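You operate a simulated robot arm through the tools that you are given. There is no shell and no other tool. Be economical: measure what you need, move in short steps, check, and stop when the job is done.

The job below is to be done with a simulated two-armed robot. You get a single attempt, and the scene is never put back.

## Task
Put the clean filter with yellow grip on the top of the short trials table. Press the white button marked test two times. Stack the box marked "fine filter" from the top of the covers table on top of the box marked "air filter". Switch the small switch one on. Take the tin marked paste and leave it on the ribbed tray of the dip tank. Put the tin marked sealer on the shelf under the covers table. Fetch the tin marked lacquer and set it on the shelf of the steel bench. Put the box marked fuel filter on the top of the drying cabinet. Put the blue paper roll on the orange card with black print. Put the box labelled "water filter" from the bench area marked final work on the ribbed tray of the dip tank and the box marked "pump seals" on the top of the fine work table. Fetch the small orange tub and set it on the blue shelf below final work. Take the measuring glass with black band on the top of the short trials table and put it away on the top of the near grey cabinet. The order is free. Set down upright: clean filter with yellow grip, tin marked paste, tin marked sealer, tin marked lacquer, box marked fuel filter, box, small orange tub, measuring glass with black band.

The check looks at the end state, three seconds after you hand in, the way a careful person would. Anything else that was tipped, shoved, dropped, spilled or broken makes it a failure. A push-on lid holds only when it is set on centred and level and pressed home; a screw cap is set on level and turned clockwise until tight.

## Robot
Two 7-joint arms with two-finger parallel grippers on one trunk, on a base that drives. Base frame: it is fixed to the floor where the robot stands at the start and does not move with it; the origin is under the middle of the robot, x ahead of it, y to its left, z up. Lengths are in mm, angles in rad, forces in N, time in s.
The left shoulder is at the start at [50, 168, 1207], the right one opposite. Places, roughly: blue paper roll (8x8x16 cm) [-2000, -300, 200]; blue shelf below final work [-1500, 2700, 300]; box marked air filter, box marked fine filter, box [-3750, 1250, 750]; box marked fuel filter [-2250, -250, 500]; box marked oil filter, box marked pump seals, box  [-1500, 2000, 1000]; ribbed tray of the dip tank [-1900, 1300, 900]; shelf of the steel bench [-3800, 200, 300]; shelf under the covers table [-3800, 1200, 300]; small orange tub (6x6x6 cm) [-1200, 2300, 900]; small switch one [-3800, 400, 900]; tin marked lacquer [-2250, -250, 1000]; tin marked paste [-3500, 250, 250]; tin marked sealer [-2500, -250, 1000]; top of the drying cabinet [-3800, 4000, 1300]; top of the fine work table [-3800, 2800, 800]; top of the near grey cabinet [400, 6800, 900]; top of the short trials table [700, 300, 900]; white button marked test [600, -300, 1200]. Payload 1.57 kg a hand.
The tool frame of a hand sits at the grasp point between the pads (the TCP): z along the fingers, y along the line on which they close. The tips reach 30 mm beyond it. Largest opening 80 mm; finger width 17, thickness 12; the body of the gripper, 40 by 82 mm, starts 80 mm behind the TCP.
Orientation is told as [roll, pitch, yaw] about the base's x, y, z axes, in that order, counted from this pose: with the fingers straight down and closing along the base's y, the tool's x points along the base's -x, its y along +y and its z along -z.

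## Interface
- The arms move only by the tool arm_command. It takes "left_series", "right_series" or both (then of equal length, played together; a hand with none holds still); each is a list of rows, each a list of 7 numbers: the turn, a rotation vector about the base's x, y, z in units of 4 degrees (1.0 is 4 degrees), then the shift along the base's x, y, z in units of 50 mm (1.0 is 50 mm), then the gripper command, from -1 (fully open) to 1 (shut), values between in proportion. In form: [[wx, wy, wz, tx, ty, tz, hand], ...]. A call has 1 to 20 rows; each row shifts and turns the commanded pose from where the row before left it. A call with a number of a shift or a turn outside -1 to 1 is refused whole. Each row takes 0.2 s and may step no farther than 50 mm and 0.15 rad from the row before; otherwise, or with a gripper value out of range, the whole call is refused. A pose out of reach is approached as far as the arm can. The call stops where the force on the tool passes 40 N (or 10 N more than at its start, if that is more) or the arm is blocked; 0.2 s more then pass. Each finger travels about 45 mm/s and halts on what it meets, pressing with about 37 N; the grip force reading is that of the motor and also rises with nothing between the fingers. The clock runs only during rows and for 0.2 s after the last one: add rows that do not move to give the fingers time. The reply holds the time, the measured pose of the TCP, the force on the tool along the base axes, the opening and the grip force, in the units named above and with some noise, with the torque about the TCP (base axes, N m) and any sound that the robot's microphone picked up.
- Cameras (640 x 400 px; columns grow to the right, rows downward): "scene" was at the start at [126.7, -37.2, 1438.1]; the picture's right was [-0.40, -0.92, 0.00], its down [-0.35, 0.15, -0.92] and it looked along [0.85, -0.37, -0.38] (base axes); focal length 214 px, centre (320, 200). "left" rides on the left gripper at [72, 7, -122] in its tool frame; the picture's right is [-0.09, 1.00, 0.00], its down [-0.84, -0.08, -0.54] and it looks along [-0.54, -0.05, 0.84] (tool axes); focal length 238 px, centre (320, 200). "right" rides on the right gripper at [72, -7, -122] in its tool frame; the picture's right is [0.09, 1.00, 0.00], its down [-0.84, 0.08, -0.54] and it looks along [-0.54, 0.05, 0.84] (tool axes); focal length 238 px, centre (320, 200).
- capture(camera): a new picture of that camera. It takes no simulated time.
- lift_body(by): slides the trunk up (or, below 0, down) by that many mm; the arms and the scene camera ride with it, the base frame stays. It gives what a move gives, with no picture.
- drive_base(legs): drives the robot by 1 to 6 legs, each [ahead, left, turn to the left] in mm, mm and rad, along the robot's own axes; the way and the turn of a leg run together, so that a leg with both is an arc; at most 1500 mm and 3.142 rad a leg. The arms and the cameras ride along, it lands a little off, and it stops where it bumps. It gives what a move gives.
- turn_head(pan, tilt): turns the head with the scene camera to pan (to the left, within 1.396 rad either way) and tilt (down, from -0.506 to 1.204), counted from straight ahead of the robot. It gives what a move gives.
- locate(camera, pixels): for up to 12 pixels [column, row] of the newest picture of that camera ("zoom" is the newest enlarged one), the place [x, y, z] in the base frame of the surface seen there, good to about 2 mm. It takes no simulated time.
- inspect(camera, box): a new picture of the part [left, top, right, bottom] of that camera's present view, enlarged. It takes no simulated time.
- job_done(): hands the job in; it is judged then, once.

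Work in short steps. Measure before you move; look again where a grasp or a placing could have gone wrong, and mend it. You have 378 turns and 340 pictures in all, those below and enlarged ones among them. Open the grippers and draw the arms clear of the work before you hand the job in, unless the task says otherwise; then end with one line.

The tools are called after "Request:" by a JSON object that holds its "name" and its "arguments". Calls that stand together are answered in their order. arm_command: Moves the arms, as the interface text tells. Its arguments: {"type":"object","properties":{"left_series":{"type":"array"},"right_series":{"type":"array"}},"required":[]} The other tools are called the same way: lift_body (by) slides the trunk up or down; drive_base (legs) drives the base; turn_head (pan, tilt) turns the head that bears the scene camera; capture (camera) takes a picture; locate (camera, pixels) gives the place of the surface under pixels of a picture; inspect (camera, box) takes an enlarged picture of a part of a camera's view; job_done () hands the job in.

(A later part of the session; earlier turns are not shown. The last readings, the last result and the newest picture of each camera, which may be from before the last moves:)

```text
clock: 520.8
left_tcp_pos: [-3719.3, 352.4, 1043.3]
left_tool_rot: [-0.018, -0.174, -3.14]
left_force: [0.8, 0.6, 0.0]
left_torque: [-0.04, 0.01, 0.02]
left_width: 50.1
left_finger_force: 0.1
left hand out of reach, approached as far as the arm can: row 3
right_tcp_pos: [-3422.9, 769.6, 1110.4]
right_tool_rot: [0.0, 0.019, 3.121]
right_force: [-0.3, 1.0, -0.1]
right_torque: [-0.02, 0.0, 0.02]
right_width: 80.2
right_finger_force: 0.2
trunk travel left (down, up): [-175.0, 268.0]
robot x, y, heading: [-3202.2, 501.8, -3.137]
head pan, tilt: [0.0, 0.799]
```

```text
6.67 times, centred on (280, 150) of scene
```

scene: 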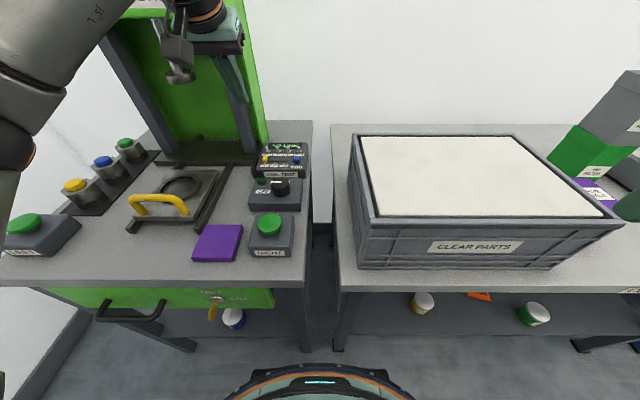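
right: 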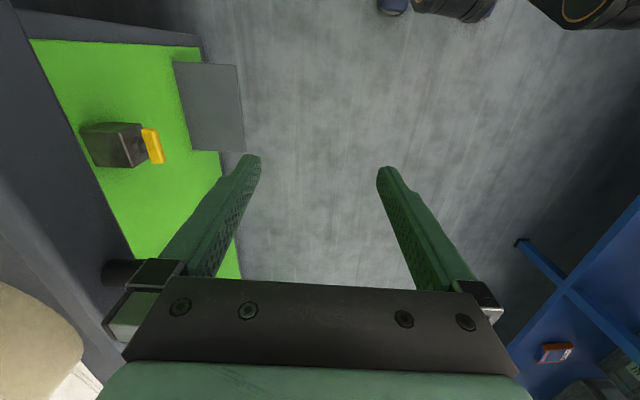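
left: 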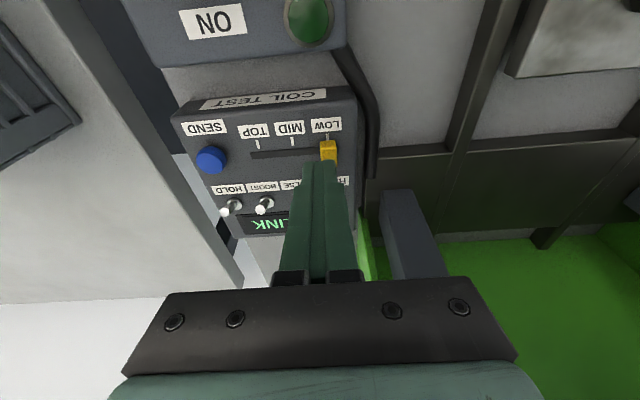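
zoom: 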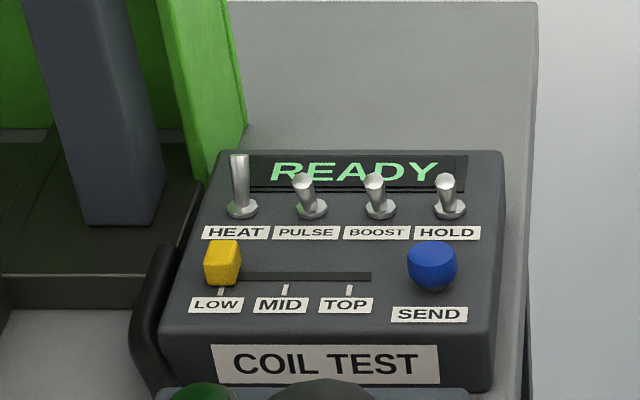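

HEAT is clearly flipped, others unchanged. Next the FUEL FILTER at the rack: I back off, turn to -y, drive in front of it and lower the trunk.

Request:
{"name": "drive_base", "arguments": {"legs": [[-400, 0, 0], [0, 0, 1.566], [30, 438, 0]]}}

Request:
{"name": "lift_body", "arguments": {"by": -170}}

Request:
{"name": "arm_command", "arguments": {"left_series": [[-1, 0, 0, 0, 0, -0.4, -1], [-1, 0, 0, 0, 0, -0.4, -1], [-1, 0, 0, 0, 0, -0.4, -1], [-1, 0, 0, 0, 0, -0.4, -1], [-1, 0, 0, 0, 0, -0.4, -1], [-1, 0, 0, 0, 0, -0.4, -1], [-1, 0, 0, 0, 0, -0.4, -1], [-1, 0, 0, 0, 0, -0.4, -1], [0, 0, 0, 0, 0, 0, -1]]}}

Request:
{"name": "turn_head", "arguments": {"pan": 0.1, "tilt": 0.6}}

Request:
{"name": "capture", "arguments": {"camera": "scene"}}

Request:
{"name": "capture", "arguments": {"camera": "left"}}

```text
clock: 529.4
left_tcp_pos: [-2211.6, -39.0, 1043.3]
left_tool_rot: [-0.015, -0.175, -1.567]
left_force: [0.1, -0.6, -1.0]
left_torque: [0.01, 0.03, -0.01]
left_width: 79.7
left_finger_force: 0.0
right_tcp_pos: [-2630.3, 255.1, 1110.5]
right_tool_rot: [0.0, 0.018, -1.587]
right_force: [0.2, -0.2, -0.9]
right_torque: [0.01, 0.03, 0.01]
right_width: 79.9
right_finger_force: 0.2
trunk travel left (down, up): [-175.0, 268.0]
robot x, y, heading: [-2364.5, 481.9, -1.561]
head pan, tilt: [0.0, 0.799]
```

```text
clock: 531.3
left_tcp_pos: [-2211.9, -40.0, 872.6]
left_tool_rot: [-0.015, -0.174, -1.568]
left_force: [0.2, -1.1, 0.5]
left_torque: [0.0, -0.01, 0.03]
left_width: 80.0
left_finger_force: 0.1
right_tcp_pos: [-2630.2, 255.1, 941.2]
right_tool_rot: [-0.002, 0.019, -1.586]
right_force: [-0.6, 0.6, -0.7]
right_torque: [-0.02, 0.0, 0.02]
right_width: 79.8
right_finger_force: 0.0
trunk travel left (down, up): [-5.0, 438.0]
robot x, y, heading: [-2362.8, 476.8, -1.56]
head pan, tilt: [0.0, 0.799]
```

```text
clock: 533.3
left_tcp_pos: [-2212.4, -39.3, 713.6]
left_tool_rot: [-0.017, -0.733, -1.566]
left_force: [-0.7, -0.1, 0.0]
left_torque: [-0.01, 0.0, 0.02]
left_width: 80.1
left_finger_force: 0.2
right_tcp_pos: [-2631.2, 255.6, 942.0]
right_tool_rot: [-0.001, 0.019, -1.586]
right_force: [-0.6, -0.4, -0.2]
right_torque: [0.0, 0.04, -0.01]
right_width: 80.1
right_finger_force: 0.1
trunk travel left (down, up): [-5.0, 438.0]
robot x, y, heading: [-2361.9, 479.6, -1.564]
head pan, tilt: [0.0, 0.799]
```

```text
clock: 534.0
left_tcp_pos: [-2211.7, -39.1, 715.2]
left_tool_rot: [-0.017, -0.733, -1.567]
left_force: [0.0, 0.1, 0.1]
left_torque: [-0.03, 0.02, 0.02]
left_width: 80.0
left_finger_force: 0.1
right_tcp_pos: [-2631.1, 255.9, 940.1]
right_tool_rot: [0.003, 0.018, -1.586]
right_force: [0.1, -0.1, -1.1]
right_torque: [0.01, -0.06, 0.01]
right_width: 80.2
right_finger_force: 0.1
trunk travel left (down, up): [-5.0, 438.0]
robot x, y, heading: [-2361.9, 480.8, -1.561]
head pan, tilt: [0.099, 0.6]
```

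```text
130 pictures are left
```

scene: 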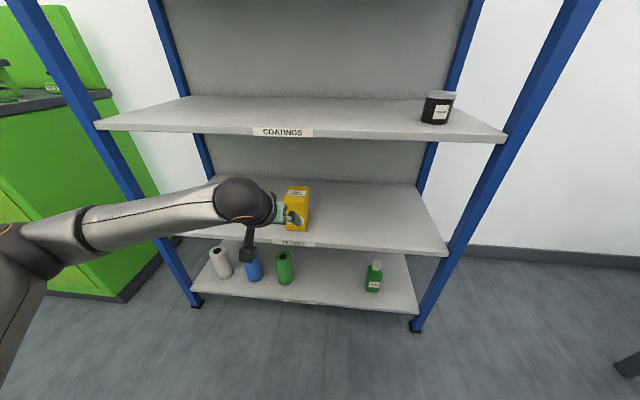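

```text
129 pictures are left
```

left: 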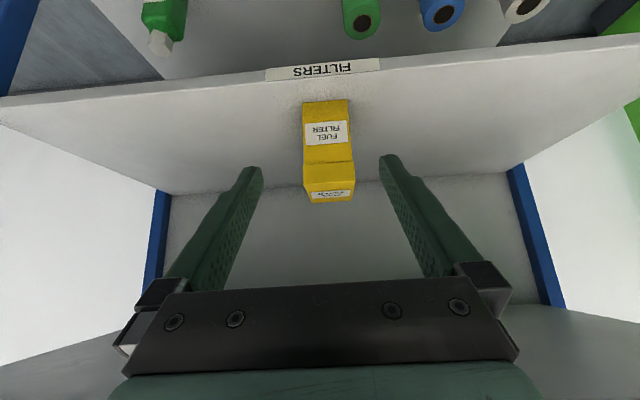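

Fuel filter is straight ahead. I measure it.

Request:
{"name": "locate", "arguments": {"camera": "left", "pixels": [[306, 120], [346, 120], [306, 160], [351, 158], [310, 190], [350, 188], [328, 105], [328, 150], [330, 200]]}}

```text
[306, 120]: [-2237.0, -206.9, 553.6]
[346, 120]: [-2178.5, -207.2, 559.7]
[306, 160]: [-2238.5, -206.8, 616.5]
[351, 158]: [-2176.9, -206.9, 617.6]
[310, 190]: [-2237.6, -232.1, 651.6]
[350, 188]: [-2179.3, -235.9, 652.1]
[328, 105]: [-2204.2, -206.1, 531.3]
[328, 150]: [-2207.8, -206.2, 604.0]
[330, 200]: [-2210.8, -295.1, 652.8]
```

Box: x -2238..-2177, front y -207, z 520–652. I pre-shift, slide in at 42° to grip below the lid, close and lift.

Request:
{"name": "arm_command", "arguments": {"left_series": [[0, 0, 0, 0.04, -0.57, 0, -1], [0, 0, 0, 0.04, -0.57, 0, -1], [0, 0, 0, 0, -0.56, -0.62, -1], [0, 0, 0, 0, -0.56, -0.62, -1], [0, 0, 0, 0, -0.56, -0.62, -1], [0, 0, 0, 0, -0.56, -0.62, -1], [0, 0, 0, 0, -0.56, -0.62, -1], [0, 0, 0, 0, 0, 0, -1]]}}

Request:
{"name": "capture", "arguments": {"camera": "left"}}

```text
clock: 535.8
left_tcp_pos: [-2207.9, -237.9, 555.2]
left_tool_rot: [-0.016, -0.733, -1.566]
left_force: [-0.1, -0.1, -0.2]
left_torque: [0.02, 0.0, 0.02]
left_width: 79.9
left_finger_force: 0.0
right_tcp_pos: [-2631.1, 255.0, 942.0]
right_tool_rot: [0.002, 0.019, -1.586]
right_force: [0.8, 0.4, 0.4]
right_torque: [0.0, -0.02, -0.02]
right_width: 80.0
right_finger_force: 0.0
trunk travel left (down, up): [-5.0, 438.0]
robot x, y, heading: [-2367.1, 483.3, -1.565]
head pan, tilt: [0.099, 0.6]
```

```text
128 pictures are left
```

left: 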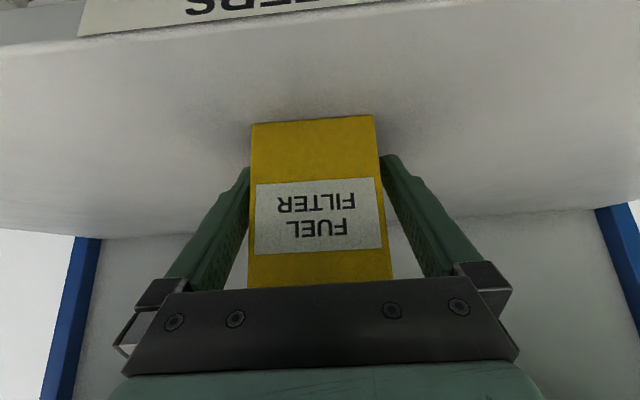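

Good. Close and lift.

Request:
{"name": "arm_command", "arguments": {"left_series": [[0, 0, 0, 0, 0, 0, 1], [0, 0, 0, 0, 0, 0, 1], [0, 0, 0, 0, 0, 0, 1], [0, 0, 0, 0, 0, 0, 1], [0, 0, 0, 0, 0, 0.1, 1], [0, 0, 0, 0, 0, 0.3, 1], [0, 0, 0, 0, 0, 0.5, 1], [0, 0, 0, 0, 0, 0, 1]]}}

Request:
{"name": "capture", "arguments": {"camera": "left"}}

```text
clock: 537.6
left_tcp_pos: [-2207.2, -238.1, 603.3]
left_tool_rot: [-0.016, -0.731, -1.565]
left_force: [0.1, 0.5, -1.5]
left_torque: [0.06, 0.01, -0.02]
left_width: 67.9
left_finger_force: 37.1
right_tcp_pos: [-2632.2, 255.6, 941.5]
right_tool_rot: [-0.001, 0.019, -1.587]
right_force: [-0.1, -0.9, 0.5]
right_torque: [0.01, -0.02, -0.01]
right_width: 79.8
right_finger_force: 0.0
trunk travel left (down, up): [-5.0, 438.0]
robot x, y, heading: [-2365.3, 478.8, -1.57]
head pan, tilt: [0.099, 0.6]
```

```text
127 pictures are left
```

left: 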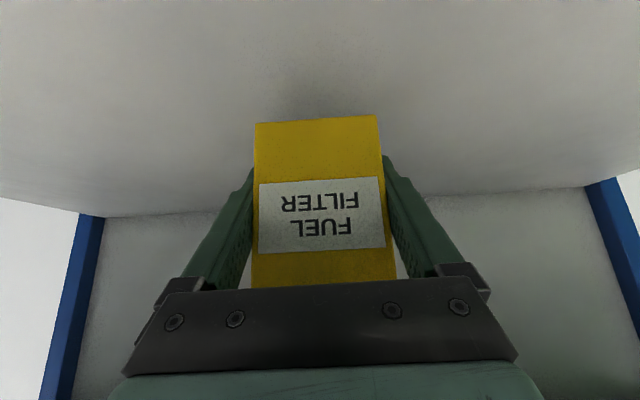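

Held. I back off, raise the trunk, face -x and strafe north along the corridor toward the drying cabinet.

Request:
{"name": "drive_base", "arguments": {"legs": [[-280, 0, 0]]}}

Request:
{"name": "lift_body", "arguments": {"by": 400}}

Request:
{"name": "drive_base", "arguments": {"legs": [[0, 0, -1.571], [280, -900, 0]]}}

Request:
{"name": "turn_head", "arguments": {"pan": -0.6, "tilt": 0.35}}

Request:
{"name": "capture", "arguments": {"camera": "scene"}}

```text
clock: 539.6
left_tcp_pos: [-2208.2, 43.4, 602.5]
left_tool_rot: [-0.016, -0.731, -1.561]
left_force: [1.5, 0.5, -2.3]
left_torque: [0.09, 0.0, -0.03]
left_width: 67.9
left_finger_force: 37.2
right_tcp_pos: [-2632.9, 534.2, 940.5]
right_tool_rot: [0.0, 0.022, -1.581]
right_force: [0.2, -0.5, -0.1]
right_torque: [0.0, -0.01, 0.01]
right_width: 80.2
right_finger_force: 0.1
trunk travel left (down, up): [-5.0, 438.0]
robot x, y, heading: [-2369.4, 758.2, -1.559]
head pan, tilt: [0.099, 0.6]
```

```text
clock: 543.4
left_tcp_pos: [-2207.6, 43.9, 1002.2]
left_tool_rot: [-0.018, -0.731, -1.561]
left_force: [0.1, 0.2, -2.9]
left_torque: [0.08, -0.01, 0.0]
left_width: 68.0
left_finger_force: 36.7
right_tcp_pos: [-2633.9, 534.1, 1340.3]
right_tool_rot: [0.001, 0.022, -1.582]
right_force: [-0.2, 0.0, 0.1]
right_torque: [0.0, 0.01, 0.03]
right_width: 80.0
right_finger_force: 0.2
trunk travel left (down, up): [-405.0, 38.0]
robot x, y, heading: [-2368.5, 756.7, -1.558]
head pan, tilt: [0.099, 0.6]
```

```text
clock: 552.3
left_tcp_pos: [-3371.3, 1530.4, 1002.4]
left_tool_rot: [-0.017, -0.731, -3.141]
left_force: [1.3, 1.6, -2.7]
left_torque: [-0.02, -0.09, -0.01]
left_width: 68.0
left_finger_force: 36.6
right_tcp_pos: [-2878.1, 1953.1, 1340.5]
right_tool_rot: [0.001, 0.022, 3.123]
right_force: [0.5, 0.4, 0.1]
right_torque: [-0.01, 0.0, -0.02]
right_width: 79.9
right_finger_force: 0.1
trunk travel left (down, up): [-405.0, 38.0]
robot x, y, heading: [-2659.1, 1685.1, -3.134]
head pan, tilt: [0.099, 0.6]
```

```text
clock: 553.4
left_tcp_pos: [-3372.1, 1530.4, 1002.5]
left_tool_rot: [-0.018, -0.732, -3.139]
left_force: [0.0, -0.7, -2.4]
left_torque: [0.03, -0.09, 0.03]
left_width: 67.7
left_finger_force: 37.1
right_tcp_pos: [-2877.6, 1952.4, 1341.0]
right_tool_rot: [-0.001, 0.019, 3.122]
right_force: [-0.2, 0.3, 0.6]
right_torque: [0.02, -0.02, -0.04]
right_width: 80.0
right_finger_force: 0.0
trunk travel left (down, up): [-405.0, 38.0]
robot x, y, heading: [-2656.6, 1684.3, -3.135]
head pan, tilt: [-0.6, 0.351]
```

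```text
126 pictures are left
```

scene: 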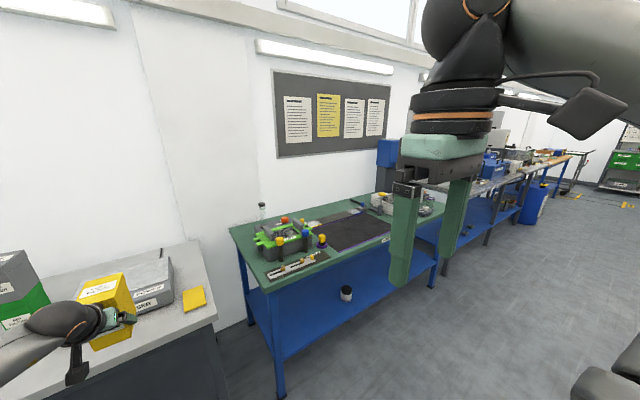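

The right hand blocks the view; I lower it, and strafe 1.4 m further north.

Request:
{"name": "arm_command", "arguments": {"right_series": [[0, 0, 0, 0.3, 0.3, -0.85, -1], [0, 0, 0, 0.3, 0.3, -0.85, -1], [0, 0, 0, 0, 0, -0.9, -1], [0, 0, 0, 0, 0, -0.9, -1], [0, 0, 0, 0, 0, -0.9, -1], [0, 0, 0, 0, 0, -0.9, -1]]}}

Request:
{"name": "drive_base", "arguments": {"legs": [[-100, 0, 0], [0, -1400, 0]]}}

Request:
{"name": "turn_head", "arguments": {"pan": -0.35, "tilt": 0.35}}

Request:
{"name": "capture", "arguments": {"camera": "scene"}}

```text
clock: 554.8
left_tcp_pos: [-3372.0, 1530.8, 1002.9]
left_tool_rot: [-0.016, -0.73, -3.137]
left_force: [0.2, -0.3, -1.9]
left_torque: [0.02, -0.06, 0.02]
left_width: 67.8
left_finger_force: 37.0
right_tcp_pos: [-2888.6, 2002.8, 1101.7]
right_tool_rot: [0.002, 0.023, 3.124]
right_force: [-0.4, -0.3, 0.1]
right_torque: [0.02, -0.02, 0.0]
right_width: 80.2
right_finger_force: 0.1
right hand out of reach, approached as far as the arm can: row 4, 5, 6
trunk travel left (down, up): [-405.0, 38.0]
robot x, y, heading: [-2656.1, 1689.6, -3.135]
head pan, tilt: [-0.6, 0.351]
```

```text
clock: 562.4
left_tcp_pos: [-3284.8, 2914.6, 1003.3]
left_tool_rot: [-0.018, -0.732, -3.13]
left_force: [-0.8, 0.6, -2.1]
left_torque: [0.01, -0.04, 0.02]
left_width: 67.8
left_finger_force: 37.1
right_tcp_pos: [-2807.3, 3390.3, 1101.4]
right_tool_rot: [0.0, 0.025, 3.132]
right_force: [0.4, -1.1, 0.0]
right_torque: [0.03, 0.0, -0.02]
right_width: 79.9
right_finger_force: 0.1
trunk travel left (down, up): [-405.0, 38.0]
robot x, y, heading: [-2570.0, 3076.1, -3.128]
head pan, tilt: [-0.6, 0.351]
```

```text
clock: 563.2
left_tcp_pos: [-3286.1, 2914.1, 1001.9]
left_tool_rot: [-0.019, -0.731, -3.131]
left_force: [-0.7, 0.8, -2.8]
left_torque: [0.0, -0.06, 0.03]
left_width: 67.7
left_finger_force: 37.3
right_tcp_pos: [-2806.5, 3391.1, 1101.2]
right_tool_rot: [0.001, 0.023, 3.132]
right_force: [-0.3, -1.2, -0.2]
right_torque: [-0.03, 0.01, 0.03]
right_width: 80.0
right_finger_force: 0.0
trunk travel left (down, up): [-405.0, 38.0]
robot x, y, heading: [-2569.9, 3075.4, -3.13]
head pan, tilt: [-0.351, 0.351]
```

```text
125 pictures are left
```

scene: 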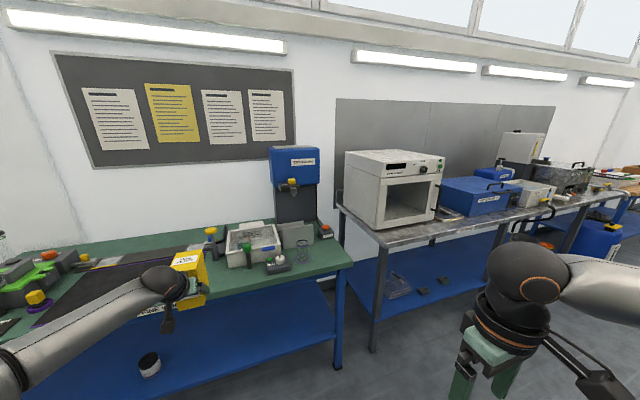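

The white drying cabinet is at (395,185). I measure its top and front, and the table edge.

Request:
{"name": "locate", "arguments": {"camera": "scene", "pixels": [[380, 160], [345, 155], [435, 163], [370, 180], [430, 180], [400, 153], [375, 220], [370, 238], [345, 215], [410, 168], [440, 215]]}}

Request:
{"name": "inspect", "arguments": {"camera": "scene", "box": [320, 120, 470, 260]}}

```text
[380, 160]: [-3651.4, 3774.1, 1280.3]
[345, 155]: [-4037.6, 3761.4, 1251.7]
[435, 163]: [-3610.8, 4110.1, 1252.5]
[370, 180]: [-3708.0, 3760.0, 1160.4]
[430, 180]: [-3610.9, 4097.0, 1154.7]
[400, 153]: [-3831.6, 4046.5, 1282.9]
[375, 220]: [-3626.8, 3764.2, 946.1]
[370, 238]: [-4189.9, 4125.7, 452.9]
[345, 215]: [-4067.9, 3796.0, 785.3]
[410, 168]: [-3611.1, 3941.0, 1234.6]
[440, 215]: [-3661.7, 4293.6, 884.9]
```

```text
2.86 times, centred on (395, 190) of scene
```

zoom: 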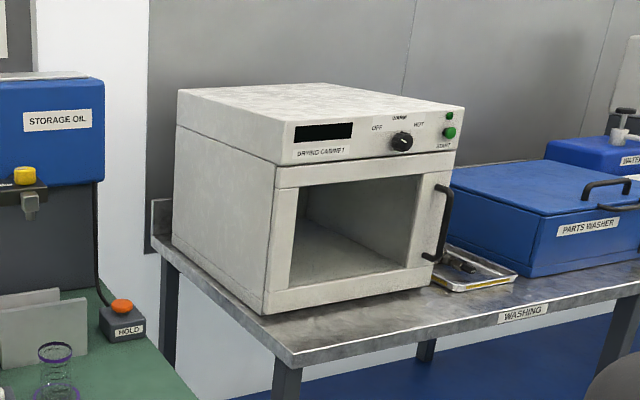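

Drying cabinet: front x -3611, y 3760–4115, top z 1283. I raise the box to z≈1350 with the arm pulled in, then strafe to y≈4085 and stop short.

Request:
{"name": "lift_body", "arguments": {"by": 35}}

Request:
{"name": "arm_command", "arguments": {"left_series": [[0, 0, 0, 0.25, 0, 0.88, 1], [0, 0, 0, 0.25, 0, 0.88, 1], [0, 0, 0, 0.25, 0, 0.88, 1], [0, 0, 0, 0.25, 0, 0.88, 1], [0, 0, 0, 0.25, 0, 0.88, 1], [0, 0, 0, 0.25, 0, 0.88, 1], [0, 0, 0, 0.1, 0, 0.88, 1], [0, 0, 0, 0, 0, 0.3, 1]]}}

Request:
{"name": "drive_base", "arguments": {"legs": [[0, -1016, -0.011], [300, 0, 0]]}}

Request:
{"name": "turn_head", "arguments": {"pan": 0.1, "tilt": 0.25}}

Request:
{"name": "capture", "arguments": {"camera": "scene"}}

```text
clock: 564.0
left_tcp_pos: [-3286.9, 2913.4, 1038.1]
left_tool_rot: [-0.018, -0.732, -3.132]
left_force: [-0.6, 1.0, -2.1]
left_torque: [-0.03, -0.05, 0.01]
left_width: 67.7
left_finger_force: 36.9
right_tcp_pos: [-2806.5, 3389.7, 1137.1]
right_tool_rot: [0.003, 0.023, 3.132]
right_force: [-0.3, 0.1, -0.9]
right_torque: [0.02, -0.03, 0.01]
right_width: 79.8
right_finger_force: 0.1
trunk travel left (down, up): [-440.0, 3.0]
robot x, y, heading: [-2570.7, 3078.0, -3.127]
head pan, tilt: [-0.351, 0.351]
```

```text
clock: 565.8
left_tcp_pos: [-3205.4, 2914.4, 1360.6]
left_tool_rot: [-0.018, -0.731, -3.129]
left_force: [-0.4, 0.7, -2.1]
left_torque: [-0.04, -0.08, 0.03]
left_width: 67.8
left_finger_force: 36.9
right_tcp_pos: [-2806.8, 3389.9, 1136.0]
right_tool_rot: [0.002, 0.023, 3.132]
right_force: [0.1, -0.1, -0.2]
right_torque: [-0.03, 0.0, -0.01]
right_width: 80.0
right_finger_force: 0.0
trunk travel left (down, up): [-440.0, 3.0]
robot x, y, heading: [-2572.3, 3076.3, -3.123]
head pan, tilt: [-0.351, 0.351]
```

```text
clock: 572.6
left_tcp_pos: [-3520.0, 3919.7, 1360.1]
left_tool_rot: [-0.018, -0.731, 3.138]
left_force: [0.8, 0.6, -2.4]
left_torque: [-0.01, -0.07, 0.02]
left_width: 67.9
left_finger_force: 37.2
right_tcp_pos: [-3114.4, 4391.1, 1135.8]
right_tool_rot: [0.003, 0.023, 3.118]
right_force: [-0.9, -1.0, 0.7]
right_torque: [0.02, -0.01, 0.0]
right_width: 80.1
right_finger_force: 0.0
trunk travel left (down, up): [-440.0, 3.0]
robot x, y, heading: [-2883.5, 4075.0, -3.139]
head pan, tilt: [-0.351, 0.351]
```

```text
clock: 573.5
left_tcp_pos: [-3519.5, 3921.3, 1360.7]
left_tool_rot: [-0.018, -0.732, 3.14]
left_force: [0.2, -0.9, -1.6]
left_torque: [0.03, -0.06, -0.01]
left_width: 67.7
left_finger_force: 36.9
right_tcp_pos: [-3114.5, 4392.6, 1136.9]
right_tool_rot: [0.002, 0.022, 3.117]
right_force: [-0.9, 0.5, 1.0]
right_torque: [0.0, 0.0, 0.03]
right_width: 80.6
right_finger_force: 0.0
trunk travel left (down, up): [-440.0, 3.0]
robot x, y, heading: [-2879.1, 4075.9, -3.142]
head pan, tilt: [0.099, 0.25]
```

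```text
123 pictures are left
```

scene: 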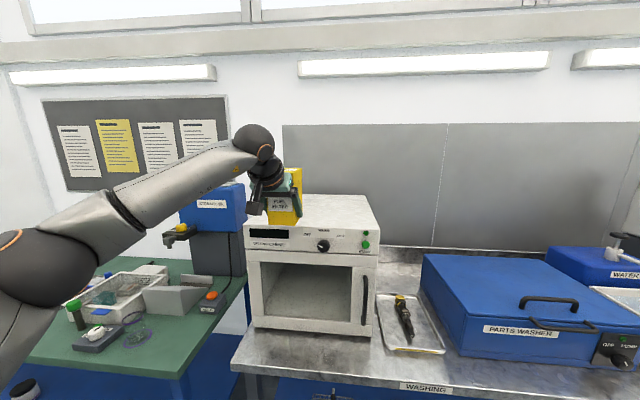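

I drive 180 mm ahead over the cabinet and lower to just above its top.

Request:
{"name": "drive_base", "arguments": {"legs": [[180, 0, 0]]}}

Request:
{"name": "arm_command", "arguments": {"left_series": [[0, 0, 0, 0, 0, -0.3, 1], [0, 0, 0, 0, 0, -0.3, 1], [0, 0, 0, 0, 0, -0.08, 1], [0, 0, 0, 0, 0, 0, 1]]}}

Request:
{"name": "capture", "arguments": {"camera": "scene"}}

Request:
{"name": "inspect", "arguments": {"camera": "scene", "box": [200, 120, 400, 270]}}

```text
clock: 575.0
left_tcp_pos: [-3694.1, 3918.9, 1359.6]
left_tool_rot: [-0.016, -0.732, 3.14]
left_force: [-0.5, 0.1, -2.7]
left_torque: [0.02, -0.09, 0.0]
left_width: 67.9
left_finger_force: 36.7
right_tcp_pos: [-3290.6, 4391.3, 1136.3]
right_tool_rot: [0.001, 0.023, 3.12]
right_force: [-0.6, 0.1, -1.5]
right_torque: [0.0, -0.01, -0.02]
right_width: 79.9
right_finger_force: 0.0
trunk travel left (down, up): [-440.0, 3.0]
robot x, y, heading: [-3058.1, 4074.1, -3.136]
head pan, tilt: [0.099, 0.25]
```

```text
clock: 576.0
left_tcp_pos: [-3693.5, 3919.9, 1327.1]
left_tool_rot: [-0.017, -0.731, 3.143]
left_force: [-0.9, -1.2, -2.4]
left_torque: [0.0, -0.07, 0.03]
left_width: 67.5
left_finger_force: 36.6
right_tcp_pos: [-3289.2, 4390.8, 1136.9]
right_tool_rot: [0.002, 0.024, 3.122]
right_force: [-0.1, -0.2, 0.3]
right_torque: [0.0, -0.01, 0.02]
right_width: 80.2
right_finger_force: 0.1
trunk travel left (down, up): [-440.0, 3.0]
robot x, y, heading: [-3056.0, 4077.3, -3.135]
head pan, tilt: [0.099, 0.25]
```

```text
122 pictures are left
```

scene: 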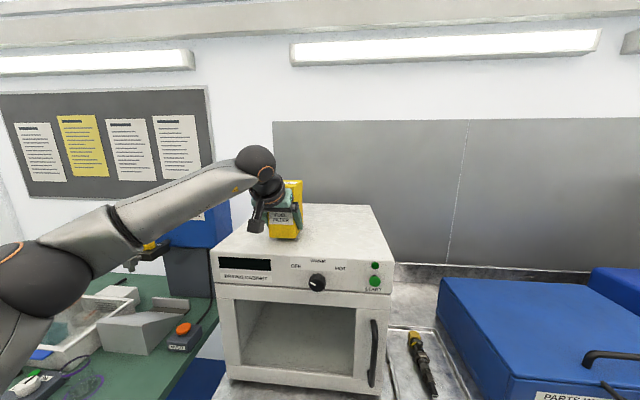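

```text
2.67 times, centred on (300, 195) of scene
```

zoom: 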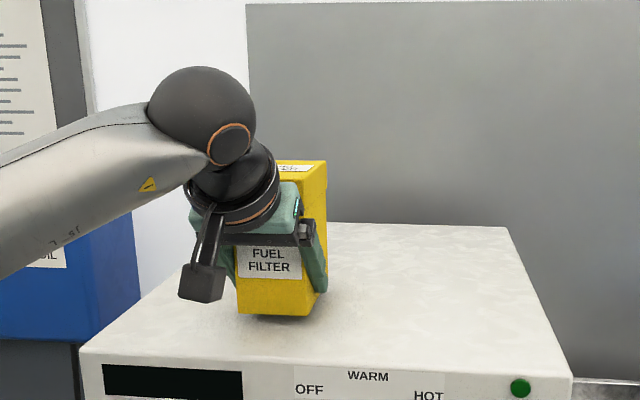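

Close to the surface. Lower in fine steps to contact.

Request:
{"name": "arm_command", "arguments": {"left_series": [[0, 0, 0, 0, 0, -0.04, 1], [0, 0, 0, 0, 0, -0.04, 1], [0, 0, 0, 0, 0, -0.03, 1], [0, 0, 0, 0, 0, -0.03, 1], [0, 0, 0, 0, 0, 0, 1]]}}

```text
clock: 577.2
left_tcp_pos: [-3692.4, 3920.1, 1319.0]
left_tool_rot: [-0.018, -0.732, 3.142]
left_force: [-0.2, 0.7, -2.3]
left_torque: [-0.02, -0.1, 0.0]
left_width: 67.7
left_finger_force: 37.0
right_tcp_pos: [-3289.4, 4391.3, 1135.9]
right_tool_rot: [0.003, 0.023, 3.121]
right_force: [-0.2, -1.1, 0.0]
right_torque: [-0.03, -0.01, -0.01]
right_width: 80.1
right_finger_force: 0.0
trunk travel left (down, up): [-440.0, 3.0]
robot x, y, heading: [-3058.4, 4071.7, -3.136]
head pan, tilt: [0.099, 0.25]
```

Request:
{"name": "arm_command", "arguments": {"left_series": [[0, 0, 0, 0, 0, -0.03, 1], [0, 0, 0, 0, 0, -0.03, 1], [0, 0, 0, 0, 0, -0.03, 1], [0, 0, 0, 0, 0, 0, 1]]}}

```text
clock: 578.2
left_tcp_pos: [-3693.6, 3920.4, 1316.8]
left_tool_rot: [-0.018, -0.735, 3.142]
left_force: [-1.6, 0.6, 4.5]
left_torque: [-0.26, -0.17, -0.06]
left_width: 67.7
left_finger_force: 37.4
right_tcp_pos: [-3289.5, 4390.5, 1136.7]
right_tool_rot: [0.003, 0.024, 3.12]
right_force: [-0.2, 0.2, -0.1]
right_torque: [-0.01, 0.02, -0.01]
right_width: 80.2
right_finger_force: 0.0
trunk travel left (down, up): [-440.0, 3.0]
robot x, y, heading: [-3056.2, 4074.6, -3.141]
head pan, tilt: [0.099, 0.25]
```

Contact. Release, and back the base away.

Request:
{"name": "arm_command", "arguments": {"left_series": [[0, 0, 0, 0, 0, 0.02, 0], [0, 0, 0, 0, 0, 0, -1], [0, 0, 0, 0, 0, 0, -1], [0, 0, 0, 0.3, 0, 0.3, -1], [0, 0, 0, 0.3, 0, 0.3, -1], [0, 0, 0, 0.3, 0, 0.3, -1]]}}

Request:
{"name": "drive_base", "arguments": {"legs": [[-300, 0, 0]]}}

Request:
{"name": "inspect", "arguments": {"camera": "scene", "box": [200, 100, 440, 290]}}

```text
clock: 579.6
left_tcp_pos: [-3647.4, 3920.6, 1359.0]
left_tool_rot: [-0.019, -0.733, 3.143]
left_force: [0.3, 0.0, 0.5]
left_torque: [0.01, 0.02, -0.04]
left_width: 80.0
left_finger_force: 0.1
right_tcp_pos: [-3288.2, 4391.0, 1137.1]
right_tool_rot: [0.001, 0.022, 3.121]
right_force: [-0.2, -0.4, -0.3]
right_torque: [-0.03, -0.02, 0.01]
right_width: 80.0
right_finger_force: 0.2
trunk travel left (down, up): [-440.0, 3.0]
robot x, y, heading: [-3057.5, 4074.7, -3.141]
head pan, tilt: [0.099, 0.25]
```

```text
clock: 581.7
left_tcp_pos: [-3344.1, 3920.6, 1360.4]
left_tool_rot: [-0.017, -0.732, -3.142]
left_force: [-1.0, 0.0, 0.7]
left_torque: [-0.02, -0.02, -0.01]
left_width: 80.2
left_finger_force: 0.1
right_tcp_pos: [-2987.0, 4391.6, 1135.8]
right_tool_rot: [0.003, 0.024, 3.12]
right_force: [0.8, -0.1, 0.3]
right_torque: [-0.01, 0.0, 0.02]
right_width: 80.0
right_finger_force: 0.1
trunk travel left (down, up): [-440.0, 3.0]
robot x, y, heading: [-2754.4, 4079.4, -3.135]
head pan, tilt: [0.099, 0.25]
```

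```text
2.11 times, centred on (320, 195) of scene
```

zoom: 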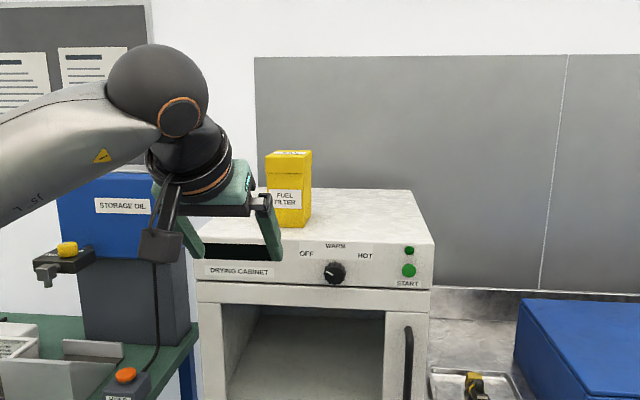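

Fuel filter stands on the drying cabinet. Now PUMP SEALS: travel south along the corridor, then east past the dip tank.

Request:
{"name": "drive_base", "arguments": {"legs": [[0, 1450, 0], [0, 1450, 0], [0, 420, 0], [-1200, 0, 0], [-1000, 0, 0]]}}

Request:
{"name": "capture", "arguments": {"camera": "scene"}}

```text
clock: 608.2
left_tcp_pos: [-1104.3, 646.4, 1359.6]
left_tool_rot: [-0.017, -0.734, -3.122]
left_force: [0.4, 0.7, -0.6]
left_torque: [0.0, 0.0, 0.01]
left_width: 80.1
left_finger_force: 0.0
right_tcp_pos: [-756.2, 1125.0, 1136.3]
right_tool_rot: [0.002, 0.023, 3.141]
right_force: [0.1, 0.5, -0.8]
right_torque: [0.02, 0.02, 0.0]
right_width: 80.1
right_finger_force: 0.0
trunk travel left (down, up): [-440.0, 3.0]
robot x, y, heading: [-520.1, 811.3, -3.12]
head pan, tilt: [0.099, 0.25]
```

```text
119 pictures are left
```

scene: 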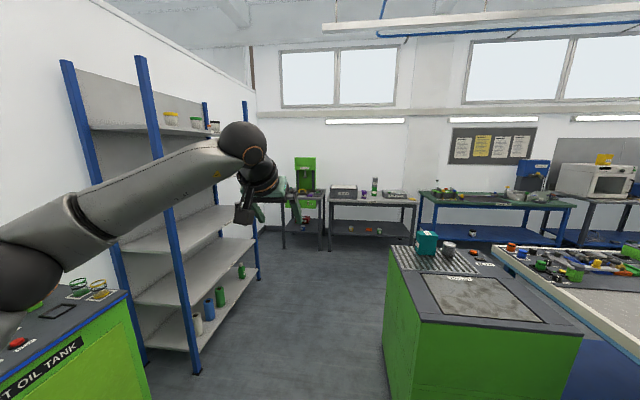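

I move to in front of the tank/bench corner, turn to heading 2.31 and lower the trunk to shoulder ≈1095.

Request:
{"name": "drive_base", "arguments": {"legs": [[265, -600, 0], [0, 0, -0.85]]}}

Request:
{"name": "lift_body", "arguments": {"by": -185}}

Request:
{"name": "turn_head", "arguments": {"pan": -0.1, "tilt": 0.5}}

Request:
{"name": "capture", "arguments": {"camera": "scene"}}

```text
clock: 614.1
left_tcp_pos: [-1317.6, 1733.0, 1359.2]
left_tool_rot: [-0.017, -0.731, 2.319]
left_force: [-0.1, 0.0, -0.1]
left_torque: [-0.01, -0.01, 0.0]
left_width: 80.2
left_finger_force: 0.2
right_tcp_pos: [-729.4, 1791.2, 1136.5]
right_tool_rot: [0.002, 0.021, 2.3]
right_force: [-1.1, -0.6, -0.3]
right_torque: [0.0, 0.01, 0.02]
right_width: 79.9
right_finger_force: 0.2
trunk travel left (down, up): [-440.0, 3.0]
robot x, y, heading: [-803.3, 1402.1, 2.317]
head pan, tilt: [0.099, 0.25]
```

```text
clock: 616.1
left_tcp_pos: [-1317.4, 1734.4, 1175.2]
left_tool_rot: [-0.019, -0.732, 2.319]
left_force: [-0.3, 0.3, 0.2]
left_torque: [0.01, 0.0, 0.0]
left_width: 80.3
left_finger_force: 0.1
right_tcp_pos: [-729.3, 1790.9, 952.1]
right_tool_rot: [0.002, 0.024, 2.299]
right_force: [-1.1, 0.3, 0.4]
right_torque: [0.0, -0.03, -0.01]
right_width: 80.0
right_finger_force: 0.0
trunk travel left (down, up): [-255.0, 188.0]
robot x, y, heading: [-800.6, 1406.9, 2.32]
head pan, tilt: [0.099, 0.25]
```

```text
clock: 616.9
left_tcp_pos: [-1316.9, 1733.6, 1175.7]
left_tool_rot: [-0.017, -0.73, 2.319]
left_force: [-0.1, -0.3, 0.1]
left_torque: [0.02, -0.01, -0.01]
left_width: 80.1
left_finger_force: 0.0
right_tcp_pos: [-729.6, 1792.4, 950.5]
right_tool_rot: [0.001, 0.024, 2.299]
right_force: [0.3, 0.1, 0.7]
right_torque: [0.01, -0.01, 0.0]
right_width: 80.1
right_finger_force: 0.0
trunk travel left (down, up): [-255.0, 188.0]
robot x, y, heading: [-800.6, 1398.7, 2.324]
head pan, tilt: [-0.099, 0.499]
```

```text
118 pictures are left
```

scene: 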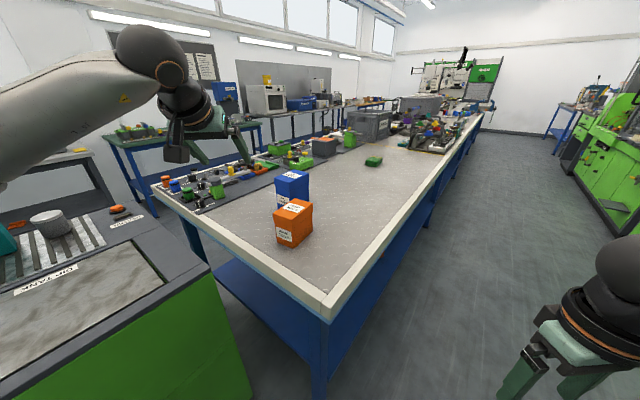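

I rotate the hand to point along the orange box's axis (1.70 rad), tilt to 64° and descend to the stand-off.

Request:
{"name": "arm_command", "arguments": {"left_series": [[0, 0, -0.97, 0.15, -0.02, -0.2, -1], [0, 0, -0.97, 0.15, -0.02, -0.2, -1], [0, 0, -0.97, 0.15, -0.02, -0.2, -1], [0, 0, -0.97, 0.15, -0.02, -0.2, -1], [0, 0, -0.97, 0.15, -0.02, -0.2, -1], [0, 0, -0.97, 0.15, -0.02, -0.2, -1], [0, 0, -0.97, 0.15, -0.02, -0.2, -1], [0, 0, -0.97, 0.15, -0.02, -0.2, -1], [0, 0, -0.97, 0.15, -0.02, -0.2, -1], [0.91, 0.12, 0, 0, 0, -0.45, -1], [0.91, 0.12, 0, 0, 0, -0.45, -1], [0.91, 0.12, 0, 0, 0, -0.45, -1], [0.91, 0.12, 0, 0, 0, -0.45, -1], [0.91, 0.12, 0, 0, 0, -0.45, -1], [0.91, 0.12, 0, 0, 0, -0.45, -1], [0, 0, 0, 0, 0, 0, -1]]}}

Request:
{"name": "capture", "arguments": {"camera": "left"}}

```text
clock: 620.3
left_tcp_pos: [-1250.7, 1723.8, 949.9]
left_tool_rot: [-0.023, -1.119, 1.716]
left_force: [0.3, -0.6, 0.3]
left_torque: [0.0, -0.02, 0.03]
left_width: 80.1
left_finger_force: 0.0
right_tcp_pos: [-728.1, 1790.3, 952.0]
right_tool_rot: [0.0, 0.022, 2.3]
right_force: [-0.3, -0.2, -0.3]
right_torque: [-0.03, -0.01, 0.01]
right_width: 80.0
right_finger_force: 0.2
trunk travel left (down, up): [-255.0, 188.0]
robot x, y, heading: [-800.9, 1406.6, 2.325]
head pan, tilt: [-0.099, 0.499]
```

```text
117 pictures are left
```

left: 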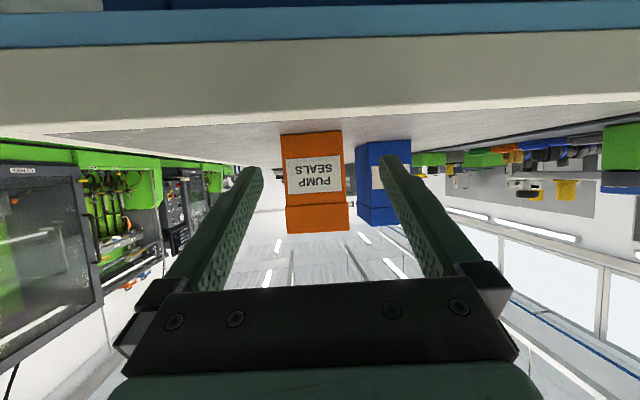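

Request:
{"name": "locate", "arguments": {"camera": "left", "pixels": [[286, 155], [341, 153], [290, 200], [344, 198], [315, 190], [370, 200], [350, 175]]}}

```text
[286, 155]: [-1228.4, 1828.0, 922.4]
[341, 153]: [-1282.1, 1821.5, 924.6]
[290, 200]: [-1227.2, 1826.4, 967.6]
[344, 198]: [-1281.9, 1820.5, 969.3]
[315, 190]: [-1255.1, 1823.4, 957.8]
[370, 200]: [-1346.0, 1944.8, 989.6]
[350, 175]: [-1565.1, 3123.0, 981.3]
```

South face centre [-1255,1824]. I shift 8 mm, advance 142 mm along the axis and close.

Request:
{"name": "arm_command", "arguments": {"left_series": [[0, 0, 0, 0.16, 0.1, -0.28, -1], [0, 0, 0, -0.07, 0.54, 0, -1], [0, 0, 0, -0.07, 0.54, 0, -1], [0, 0, 0, -0.07, 0.54, 0, -1], [0, 0, 0, -0.07, 0.54, 0, -1], [0, 0, 0, -0.07, 0.54, 0, -1], [0, 0, 0, 0, 0, 0, -1]]}}

Request:
{"name": "capture", "arguments": {"camera": "left"}}

```text
clock: 621.9
left_tcp_pos: [-1259.7, 1864.2, 935.5]
left_tool_rot: [-0.023, -1.116, 1.715]
left_force: [-0.8, 0.8, 0.4]
left_torque: [0.01, -0.01, 0.02]
left_width: 79.9
left_finger_force: 0.0
right_tcp_pos: [-730.0, 1791.3, 952.1]
right_tool_rot: [0.002, 0.023, 2.299]
right_force: [0.2, 0.1, -1.3]
right_torque: [-0.02, -0.03, 0.02]
right_width: 79.8
right_finger_force: 0.0
trunk travel left (down, up): [-255.0, 188.0]
robot x, y, heading: [-803.2, 1403.9, 2.326]
head pan, tilt: [-0.099, 0.499]
```

```text
116 pictures are left
```

left: 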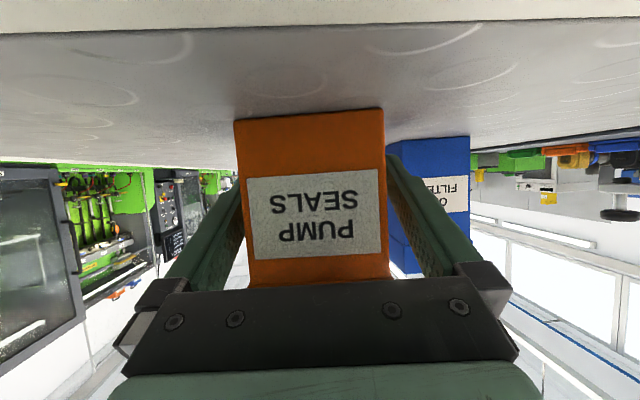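

Centred. Close, lift, and draw back.

Request:
{"name": "arm_command", "arguments": {"left_series": [[0, 0, 0, 0, 0, 0, 1], [0, 0, 0, 0, 0, 0, 1], [0, 0, 0, 0, 0, 0, 1], [0, 0, 0, 0, 0, 0, 1], [0, 0, 0, 0, 0, 0.1, 1], [0, 0, 0, 0, 0, 0.3, 1], [0, 0, 0, 0, 0, 0.5, 1], [0, 0, 0, 0, 0, 0.5, 1], [0, 0, 0, 0, -0.6, 0.4, 1], [0, 0, 0, 0, -0.8, 0.2, 1], [0, 0, 0, 0, -0.8, 0, 1], [0, 0, 0, 0, -0.8, 0, 1]]}}

Request:
{"name": "capture", "arguments": {"camera": "left"}}

```text
clock: 624.5
left_tcp_pos: [-1259.4, 1713.3, 1035.6]
left_tool_rot: [-0.024, -1.117, 1.717]
left_force: [-0.5, -0.3, -2.1]
left_torque: [-0.03, -0.03, 0.0]
left_width: 61.5
left_finger_force: 37.0
right_tcp_pos: [-728.6, 1790.3, 951.6]
right_tool_rot: [0.0, 0.023, 2.3]
right_force: [-0.7, 0.2, 0.2]
right_torque: [-0.01, -0.01, -0.01]
right_width: 79.9
right_finger_force: 0.1
trunk travel left (down, up): [-255.0, 188.0]
robot x, y, heading: [-802.1, 1406.0, 2.323]
head pan, tilt: [-0.099, 0.499]
```

```text
115 pictures are left
```

left: 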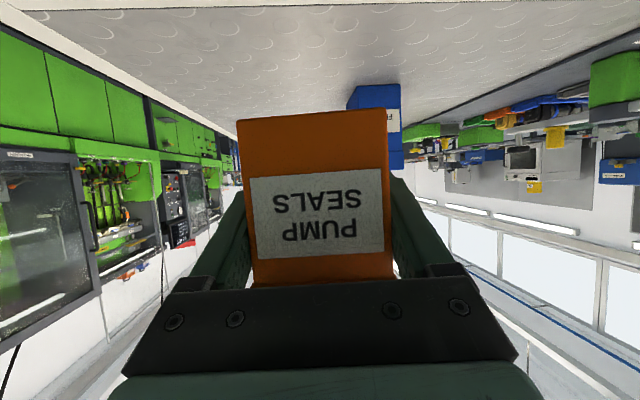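

Held. I travel: back to the aisle, turn to -x, west past the tank, then north toward the fine work table.

Request:
{"name": "drive_base", "arguments": {"legs": [[-705, 250, 0], [0, 0, 0.819], [1200, 0, 0], [1000, 0, 0], [0, -1450, 0], [0, -600, 0]]}}

Request:
{"name": "turn_head", "arguments": {"pan": 0.0, "tilt": 0.45}}

Request:
{"name": "capture", "arguments": {"camera": "scene"}}

```text
clock: 651.0
left_tcp_pos: [-3262.4, 2654.2, 1034.4]
left_tool_rot: [-0.022, -1.116, 2.519]
left_force: [-0.2, -0.2, -1.4]
left_torque: [0.01, 0.01, 0.03]
left_width: 61.5
left_finger_force: 37.3
right_tcp_pos: [-2948.5, 3089.8, 951.5]
right_tool_rot: [0.001, 0.023, 3.1]
right_force: [0.2, 0.3, -0.6]
right_torque: [-0.02, 0.02, -0.01]
right_width: 80.1
right_finger_force: 0.1
trunk travel left (down, up): [-255.0, 188.0]
robot x, y, heading: [-2722.3, 2771.7, 3.121]
head pan, tilt: [-0.099, 0.499]
```

```text
clock: 651.7
left_tcp_pos: [-3261.6, 2653.3, 1036.2]
left_tool_rot: [-0.025, -1.115, 2.52]
left_force: [0.4, -0.5, -0.9]
left_torque: [0.01, -0.01, -0.01]
left_width: 61.6
left_finger_force: 37.0
right_tcp_pos: [-2949.8, 3090.7, 951.4]
right_tool_rot: [0.002, 0.022, 3.102]
right_force: [0.7, -0.3, 0.0]
right_torque: [0.01, 0.0, 0.01]
right_width: 80.1
right_finger_force: 0.0
trunk travel left (down, up): [-255.0, 188.0]
robot x, y, heading: [-2722.6, 2770.2, 3.126]
head pan, tilt: [0.0, 0.45]
```

```text
114 pictures are left
```

scene: 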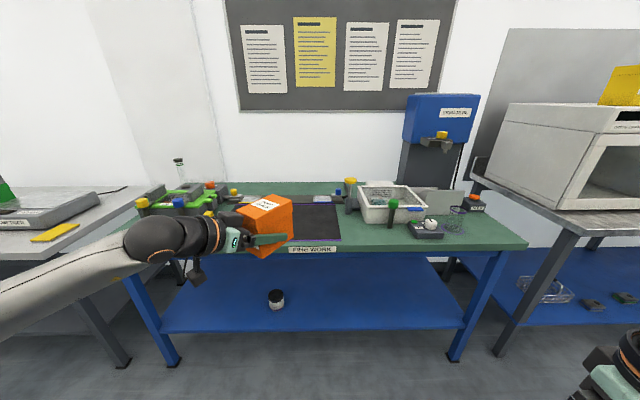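

FINE WORK table confirmed. I zoom and measure the top for a free spot.

Request:
{"name": "inspect", "arguments": {"camera": "scene", "box": [130, 170, 540, 270]}}

Request:
{"name": "locate", "arguments": {"camera": "scene", "pixels": [[320, 225], [360, 240], [400, 240], [330, 210], [310, 247], [475, 243], [500, 240], [360, 232], [345, 205], [425, 235], [370, 215], [300, 190]]}}

```text
1.56 times, centred on (335, 220) of scene
```

zoom: 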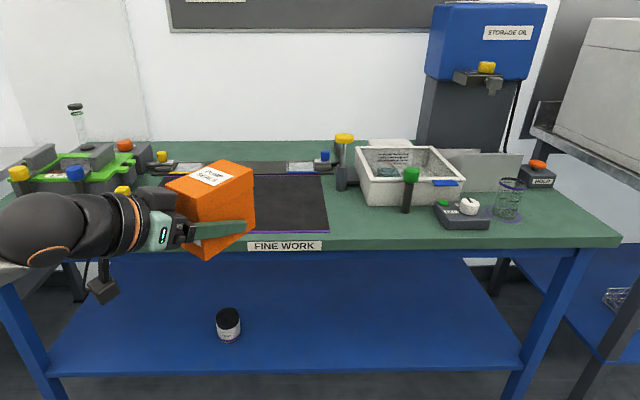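

```text
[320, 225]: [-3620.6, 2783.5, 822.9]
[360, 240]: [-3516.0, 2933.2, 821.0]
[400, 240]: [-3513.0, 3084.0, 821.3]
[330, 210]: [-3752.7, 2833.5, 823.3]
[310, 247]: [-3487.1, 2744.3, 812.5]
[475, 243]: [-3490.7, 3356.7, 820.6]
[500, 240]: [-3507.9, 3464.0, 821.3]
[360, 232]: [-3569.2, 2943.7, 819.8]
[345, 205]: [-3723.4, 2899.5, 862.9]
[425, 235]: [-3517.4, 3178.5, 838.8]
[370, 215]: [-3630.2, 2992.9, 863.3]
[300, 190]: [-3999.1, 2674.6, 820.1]
```

Table top z 820.5; free bare spot around [-3545,2925]. I align the hand to -x, raise it, lower the trunk 200, and drive in.

Request:
{"name": "arm_command", "arguments": {"left_series": [[0, 0, 0.97, 0, 0, 0.15, 1], [0, 0, 0.97, 0, 0, 0.15, 1], [0, 0, 0.97, 0, 0, 0.15, 1], [0, 0, 0.97, 0, 0, 0.15, 1], [0, 0, 0.97, 0, 0, 0.15, 1], [0, 0, 0.97, 0, 0, 0.15, 1], [0, 0, 0.97, 0, 0, 0.15, 1], [0, 0, 0.97, 0, 0, 0.15, 1], [0, 0, 0.97, 0, 0, 0, 1], [0, 0, 0, 0, 0, 0, 1]]}}

Request:
{"name": "lift_body", "arguments": {"by": -200}}

Request:
{"name": "drive_base", "arguments": {"legs": [[0, -270, 0.018], [275, 0, 0]]}}

Request:
{"name": "capture", "arguments": {"camera": "scene"}}

```text
clock: 653.9
left_tcp_pos: [-3262.3, 2653.6, 1096.3]
left_tool_rot: [-0.024, -1.115, 3.13]
left_force: [0.9, -0.2, -1.6]
left_torque: [-0.01, 0.01, -0.01]
left_width: 61.7
left_finger_force: 37.0
right_tcp_pos: [-2949.0, 3089.1, 950.8]
right_tool_rot: [0.002, 0.023, 3.101]
right_force: [0.4, -1.0, -0.2]
right_torque: [0.0, 0.0, -0.02]
right_width: 80.0
right_finger_force: 0.1
trunk travel left (down, up): [-255.0, 188.0]
robot x, y, heading: [-2724.7, 2769.0, 3.123]
head pan, tilt: [0.0, 0.45]
```

```text
clock: 656.1
left_tcp_pos: [-3262.8, 2653.7, 896.5]
left_tool_rot: [-0.023, -1.117, 3.129]
left_force: [-0.4, -0.3, -1.3]
left_torque: [-0.01, -0.02, 0.0]
left_width: 61.7
left_finger_force: 37.7
right_tcp_pos: [-2950.1, 3089.9, 752.2]
right_tool_rot: [0.002, 0.022, 3.1]
right_force: [0.5, -0.4, -0.1]
right_torque: [0.0, 0.0, 0.0]
right_width: 80.0
right_finger_force: 0.1
trunk travel left (down, up): [-55.0, 388.0]
robot x, y, heading: [-2723.3, 2764.1, 3.123]
head pan, tilt: [0.0, 0.45]
```

```text
clock: 659.5
left_tcp_pos: [-3534.0, 2910.9, 895.9]
left_tool_rot: [-0.024, -1.117, -3.138]
left_force: [-0.2, 0.5, -1.2]
left_torque: [-0.03, -0.01, -0.01]
left_width: 62.0
left_finger_force: 36.7
right_tcp_pos: [-3230.4, 3353.0, 752.1]
right_tool_rot: [0.002, 0.024, 3.12]
right_force: [-0.3, -0.8, -0.8]
right_torque: [0.02, 0.02, -0.01]
right_width: 80.0
right_finger_force: 0.0
trunk travel left (down, up): [-55.0, 388.0]
robot x, y, heading: [-2997.4, 3034.2, -3.138]
head pan, tilt: [0.0, 0.45]
```

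```text
112 pictures are left
```

scene: 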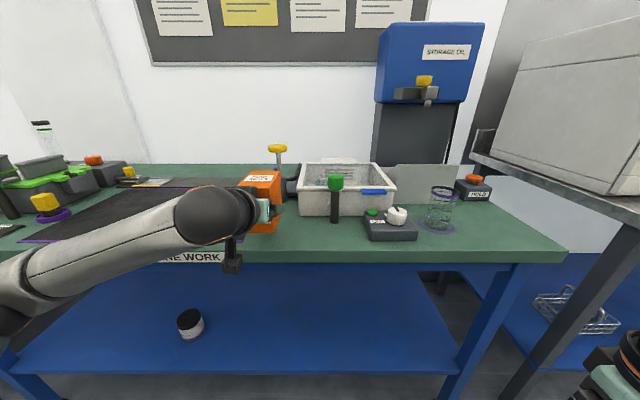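

Box hovers over the free spot. I lower to contact.

Request:
{"name": "arm_command", "arguments": {"left_series": [[0, 0, 0, 0, 0, -0.4, 1], [0, 0, 0, 0, 0, -0.25, 1], [0, 0, 0, 0, 0, -0.06, 1], [0, 0, 0, 0, 0, -0.04, 1], [0, 0, 0, 0, 0, -0.03, 1], [0, 0, 0, 0, 0, -0.03, 1], [0, 0, 0, 0, 0, 0, 1]]}}

Request:
{"name": "inspect", "arguments": {"camera": "scene", "box": [180, 150, 320, 270]}}

```text
clock: 661.1
left_tcp_pos: [-3534.9, 2912.9, 855.9]
left_tool_rot: [-0.024, -1.119, -3.138]
left_force: [0.6, 0.7, 1.2]
left_torque: [-0.07, 0.13, 0.01]
left_width: 61.7
left_finger_force: 36.8
right_tcp_pos: [-3228.8, 3352.7, 751.3]
right_tool_rot: [0.003, 0.023, 3.118]
right_force: [0.4, -1.0, 0.4]
right_torque: [0.03, -0.01, -0.01]
right_width: 80.0
right_finger_force: 0.0
trunk travel left (down, up): [-55.0, 388.0]
robot x, y, heading: [-2998.7, 3038.3, -3.138]
head pan, tilt: [0.0, 0.45]
```

```text
3.33 times, centred on (250, 210) of scene
```

zoom: 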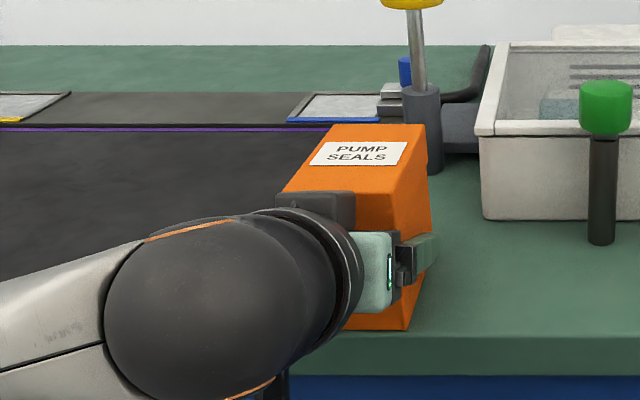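

Just touching (force turned positive). One more millimetre, release, and back away.

Request:
{"name": "arm_command", "arguments": {"left_series": [[0, 0, 0, 0, 0, -0.025, 1], [0, 0, 0, 0, 0, 0, 0], [0, 0, 0, 0, 0, 0, -1], [0, 0, 0, 0, 0, 0, -1]]}}

Request:
{"name": "drive_base", "arguments": {"legs": [[-320, 0, 0]]}}

Request:
{"name": "inspect", "arguments": {"camera": "scene", "box": [180, 150, 440, 300]}}

```text
clock: 662.1
left_tcp_pos: [-3535.7, 2912.0, 852.7]
left_tool_rot: [-0.025, -1.115, -3.136]
left_force: [-0.3, 0.2, -0.1]
left_torque: [0.0, -0.04, 0.03]
left_width: 80.1
left_finger_force: 0.2
right_tcp_pos: [-3229.6, 3353.3, 751.3]
right_tool_rot: [0.0, 0.023, 3.12]
right_force: [0.3, -0.6, -0.2]
right_torque: [-0.02, -0.01, -0.01]
right_width: 79.9
right_finger_force: 0.1
trunk travel left (down, up): [-55.0, 388.0]
robot x, y, heading: [-2997.8, 3035.1, -3.136]
head pan, tilt: [0.0, 0.45]
```

```text
clock: 664.2
left_tcp_pos: [-3215.1, 2912.4, 854.7]
left_tool_rot: [-0.024, -1.116, -3.139]
left_force: [-0.2, 0.2, 0.2]
left_torque: [0.01, 0.0, 0.03]
left_width: 80.0
left_finger_force: 0.0
right_tcp_pos: [-2911.2, 3354.3, 751.6]
right_tool_rot: [0.002, 0.023, 3.118]
right_force: [0.1, 0.8, 0.2]
right_torque: [-0.02, 0.04, -0.01]
right_width: 79.9
right_finger_force: 0.1
trunk travel left (down, up): [-55.0, 388.0]
robot x, y, heading: [-2680.8, 3036.0, -3.137]
head pan, tilt: [0.0, 0.45]
```

```text
2.46 times, centred on (310, 225) of scene
```

zoom: 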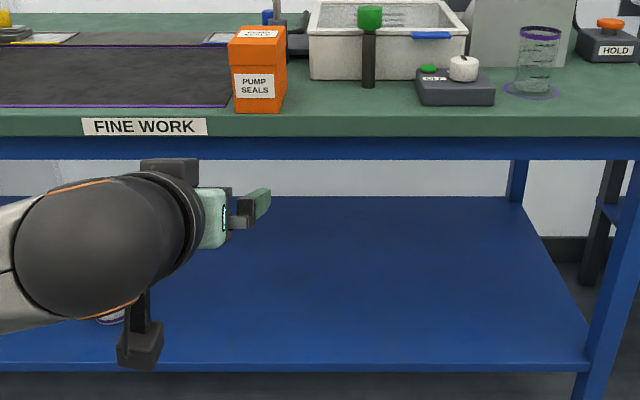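

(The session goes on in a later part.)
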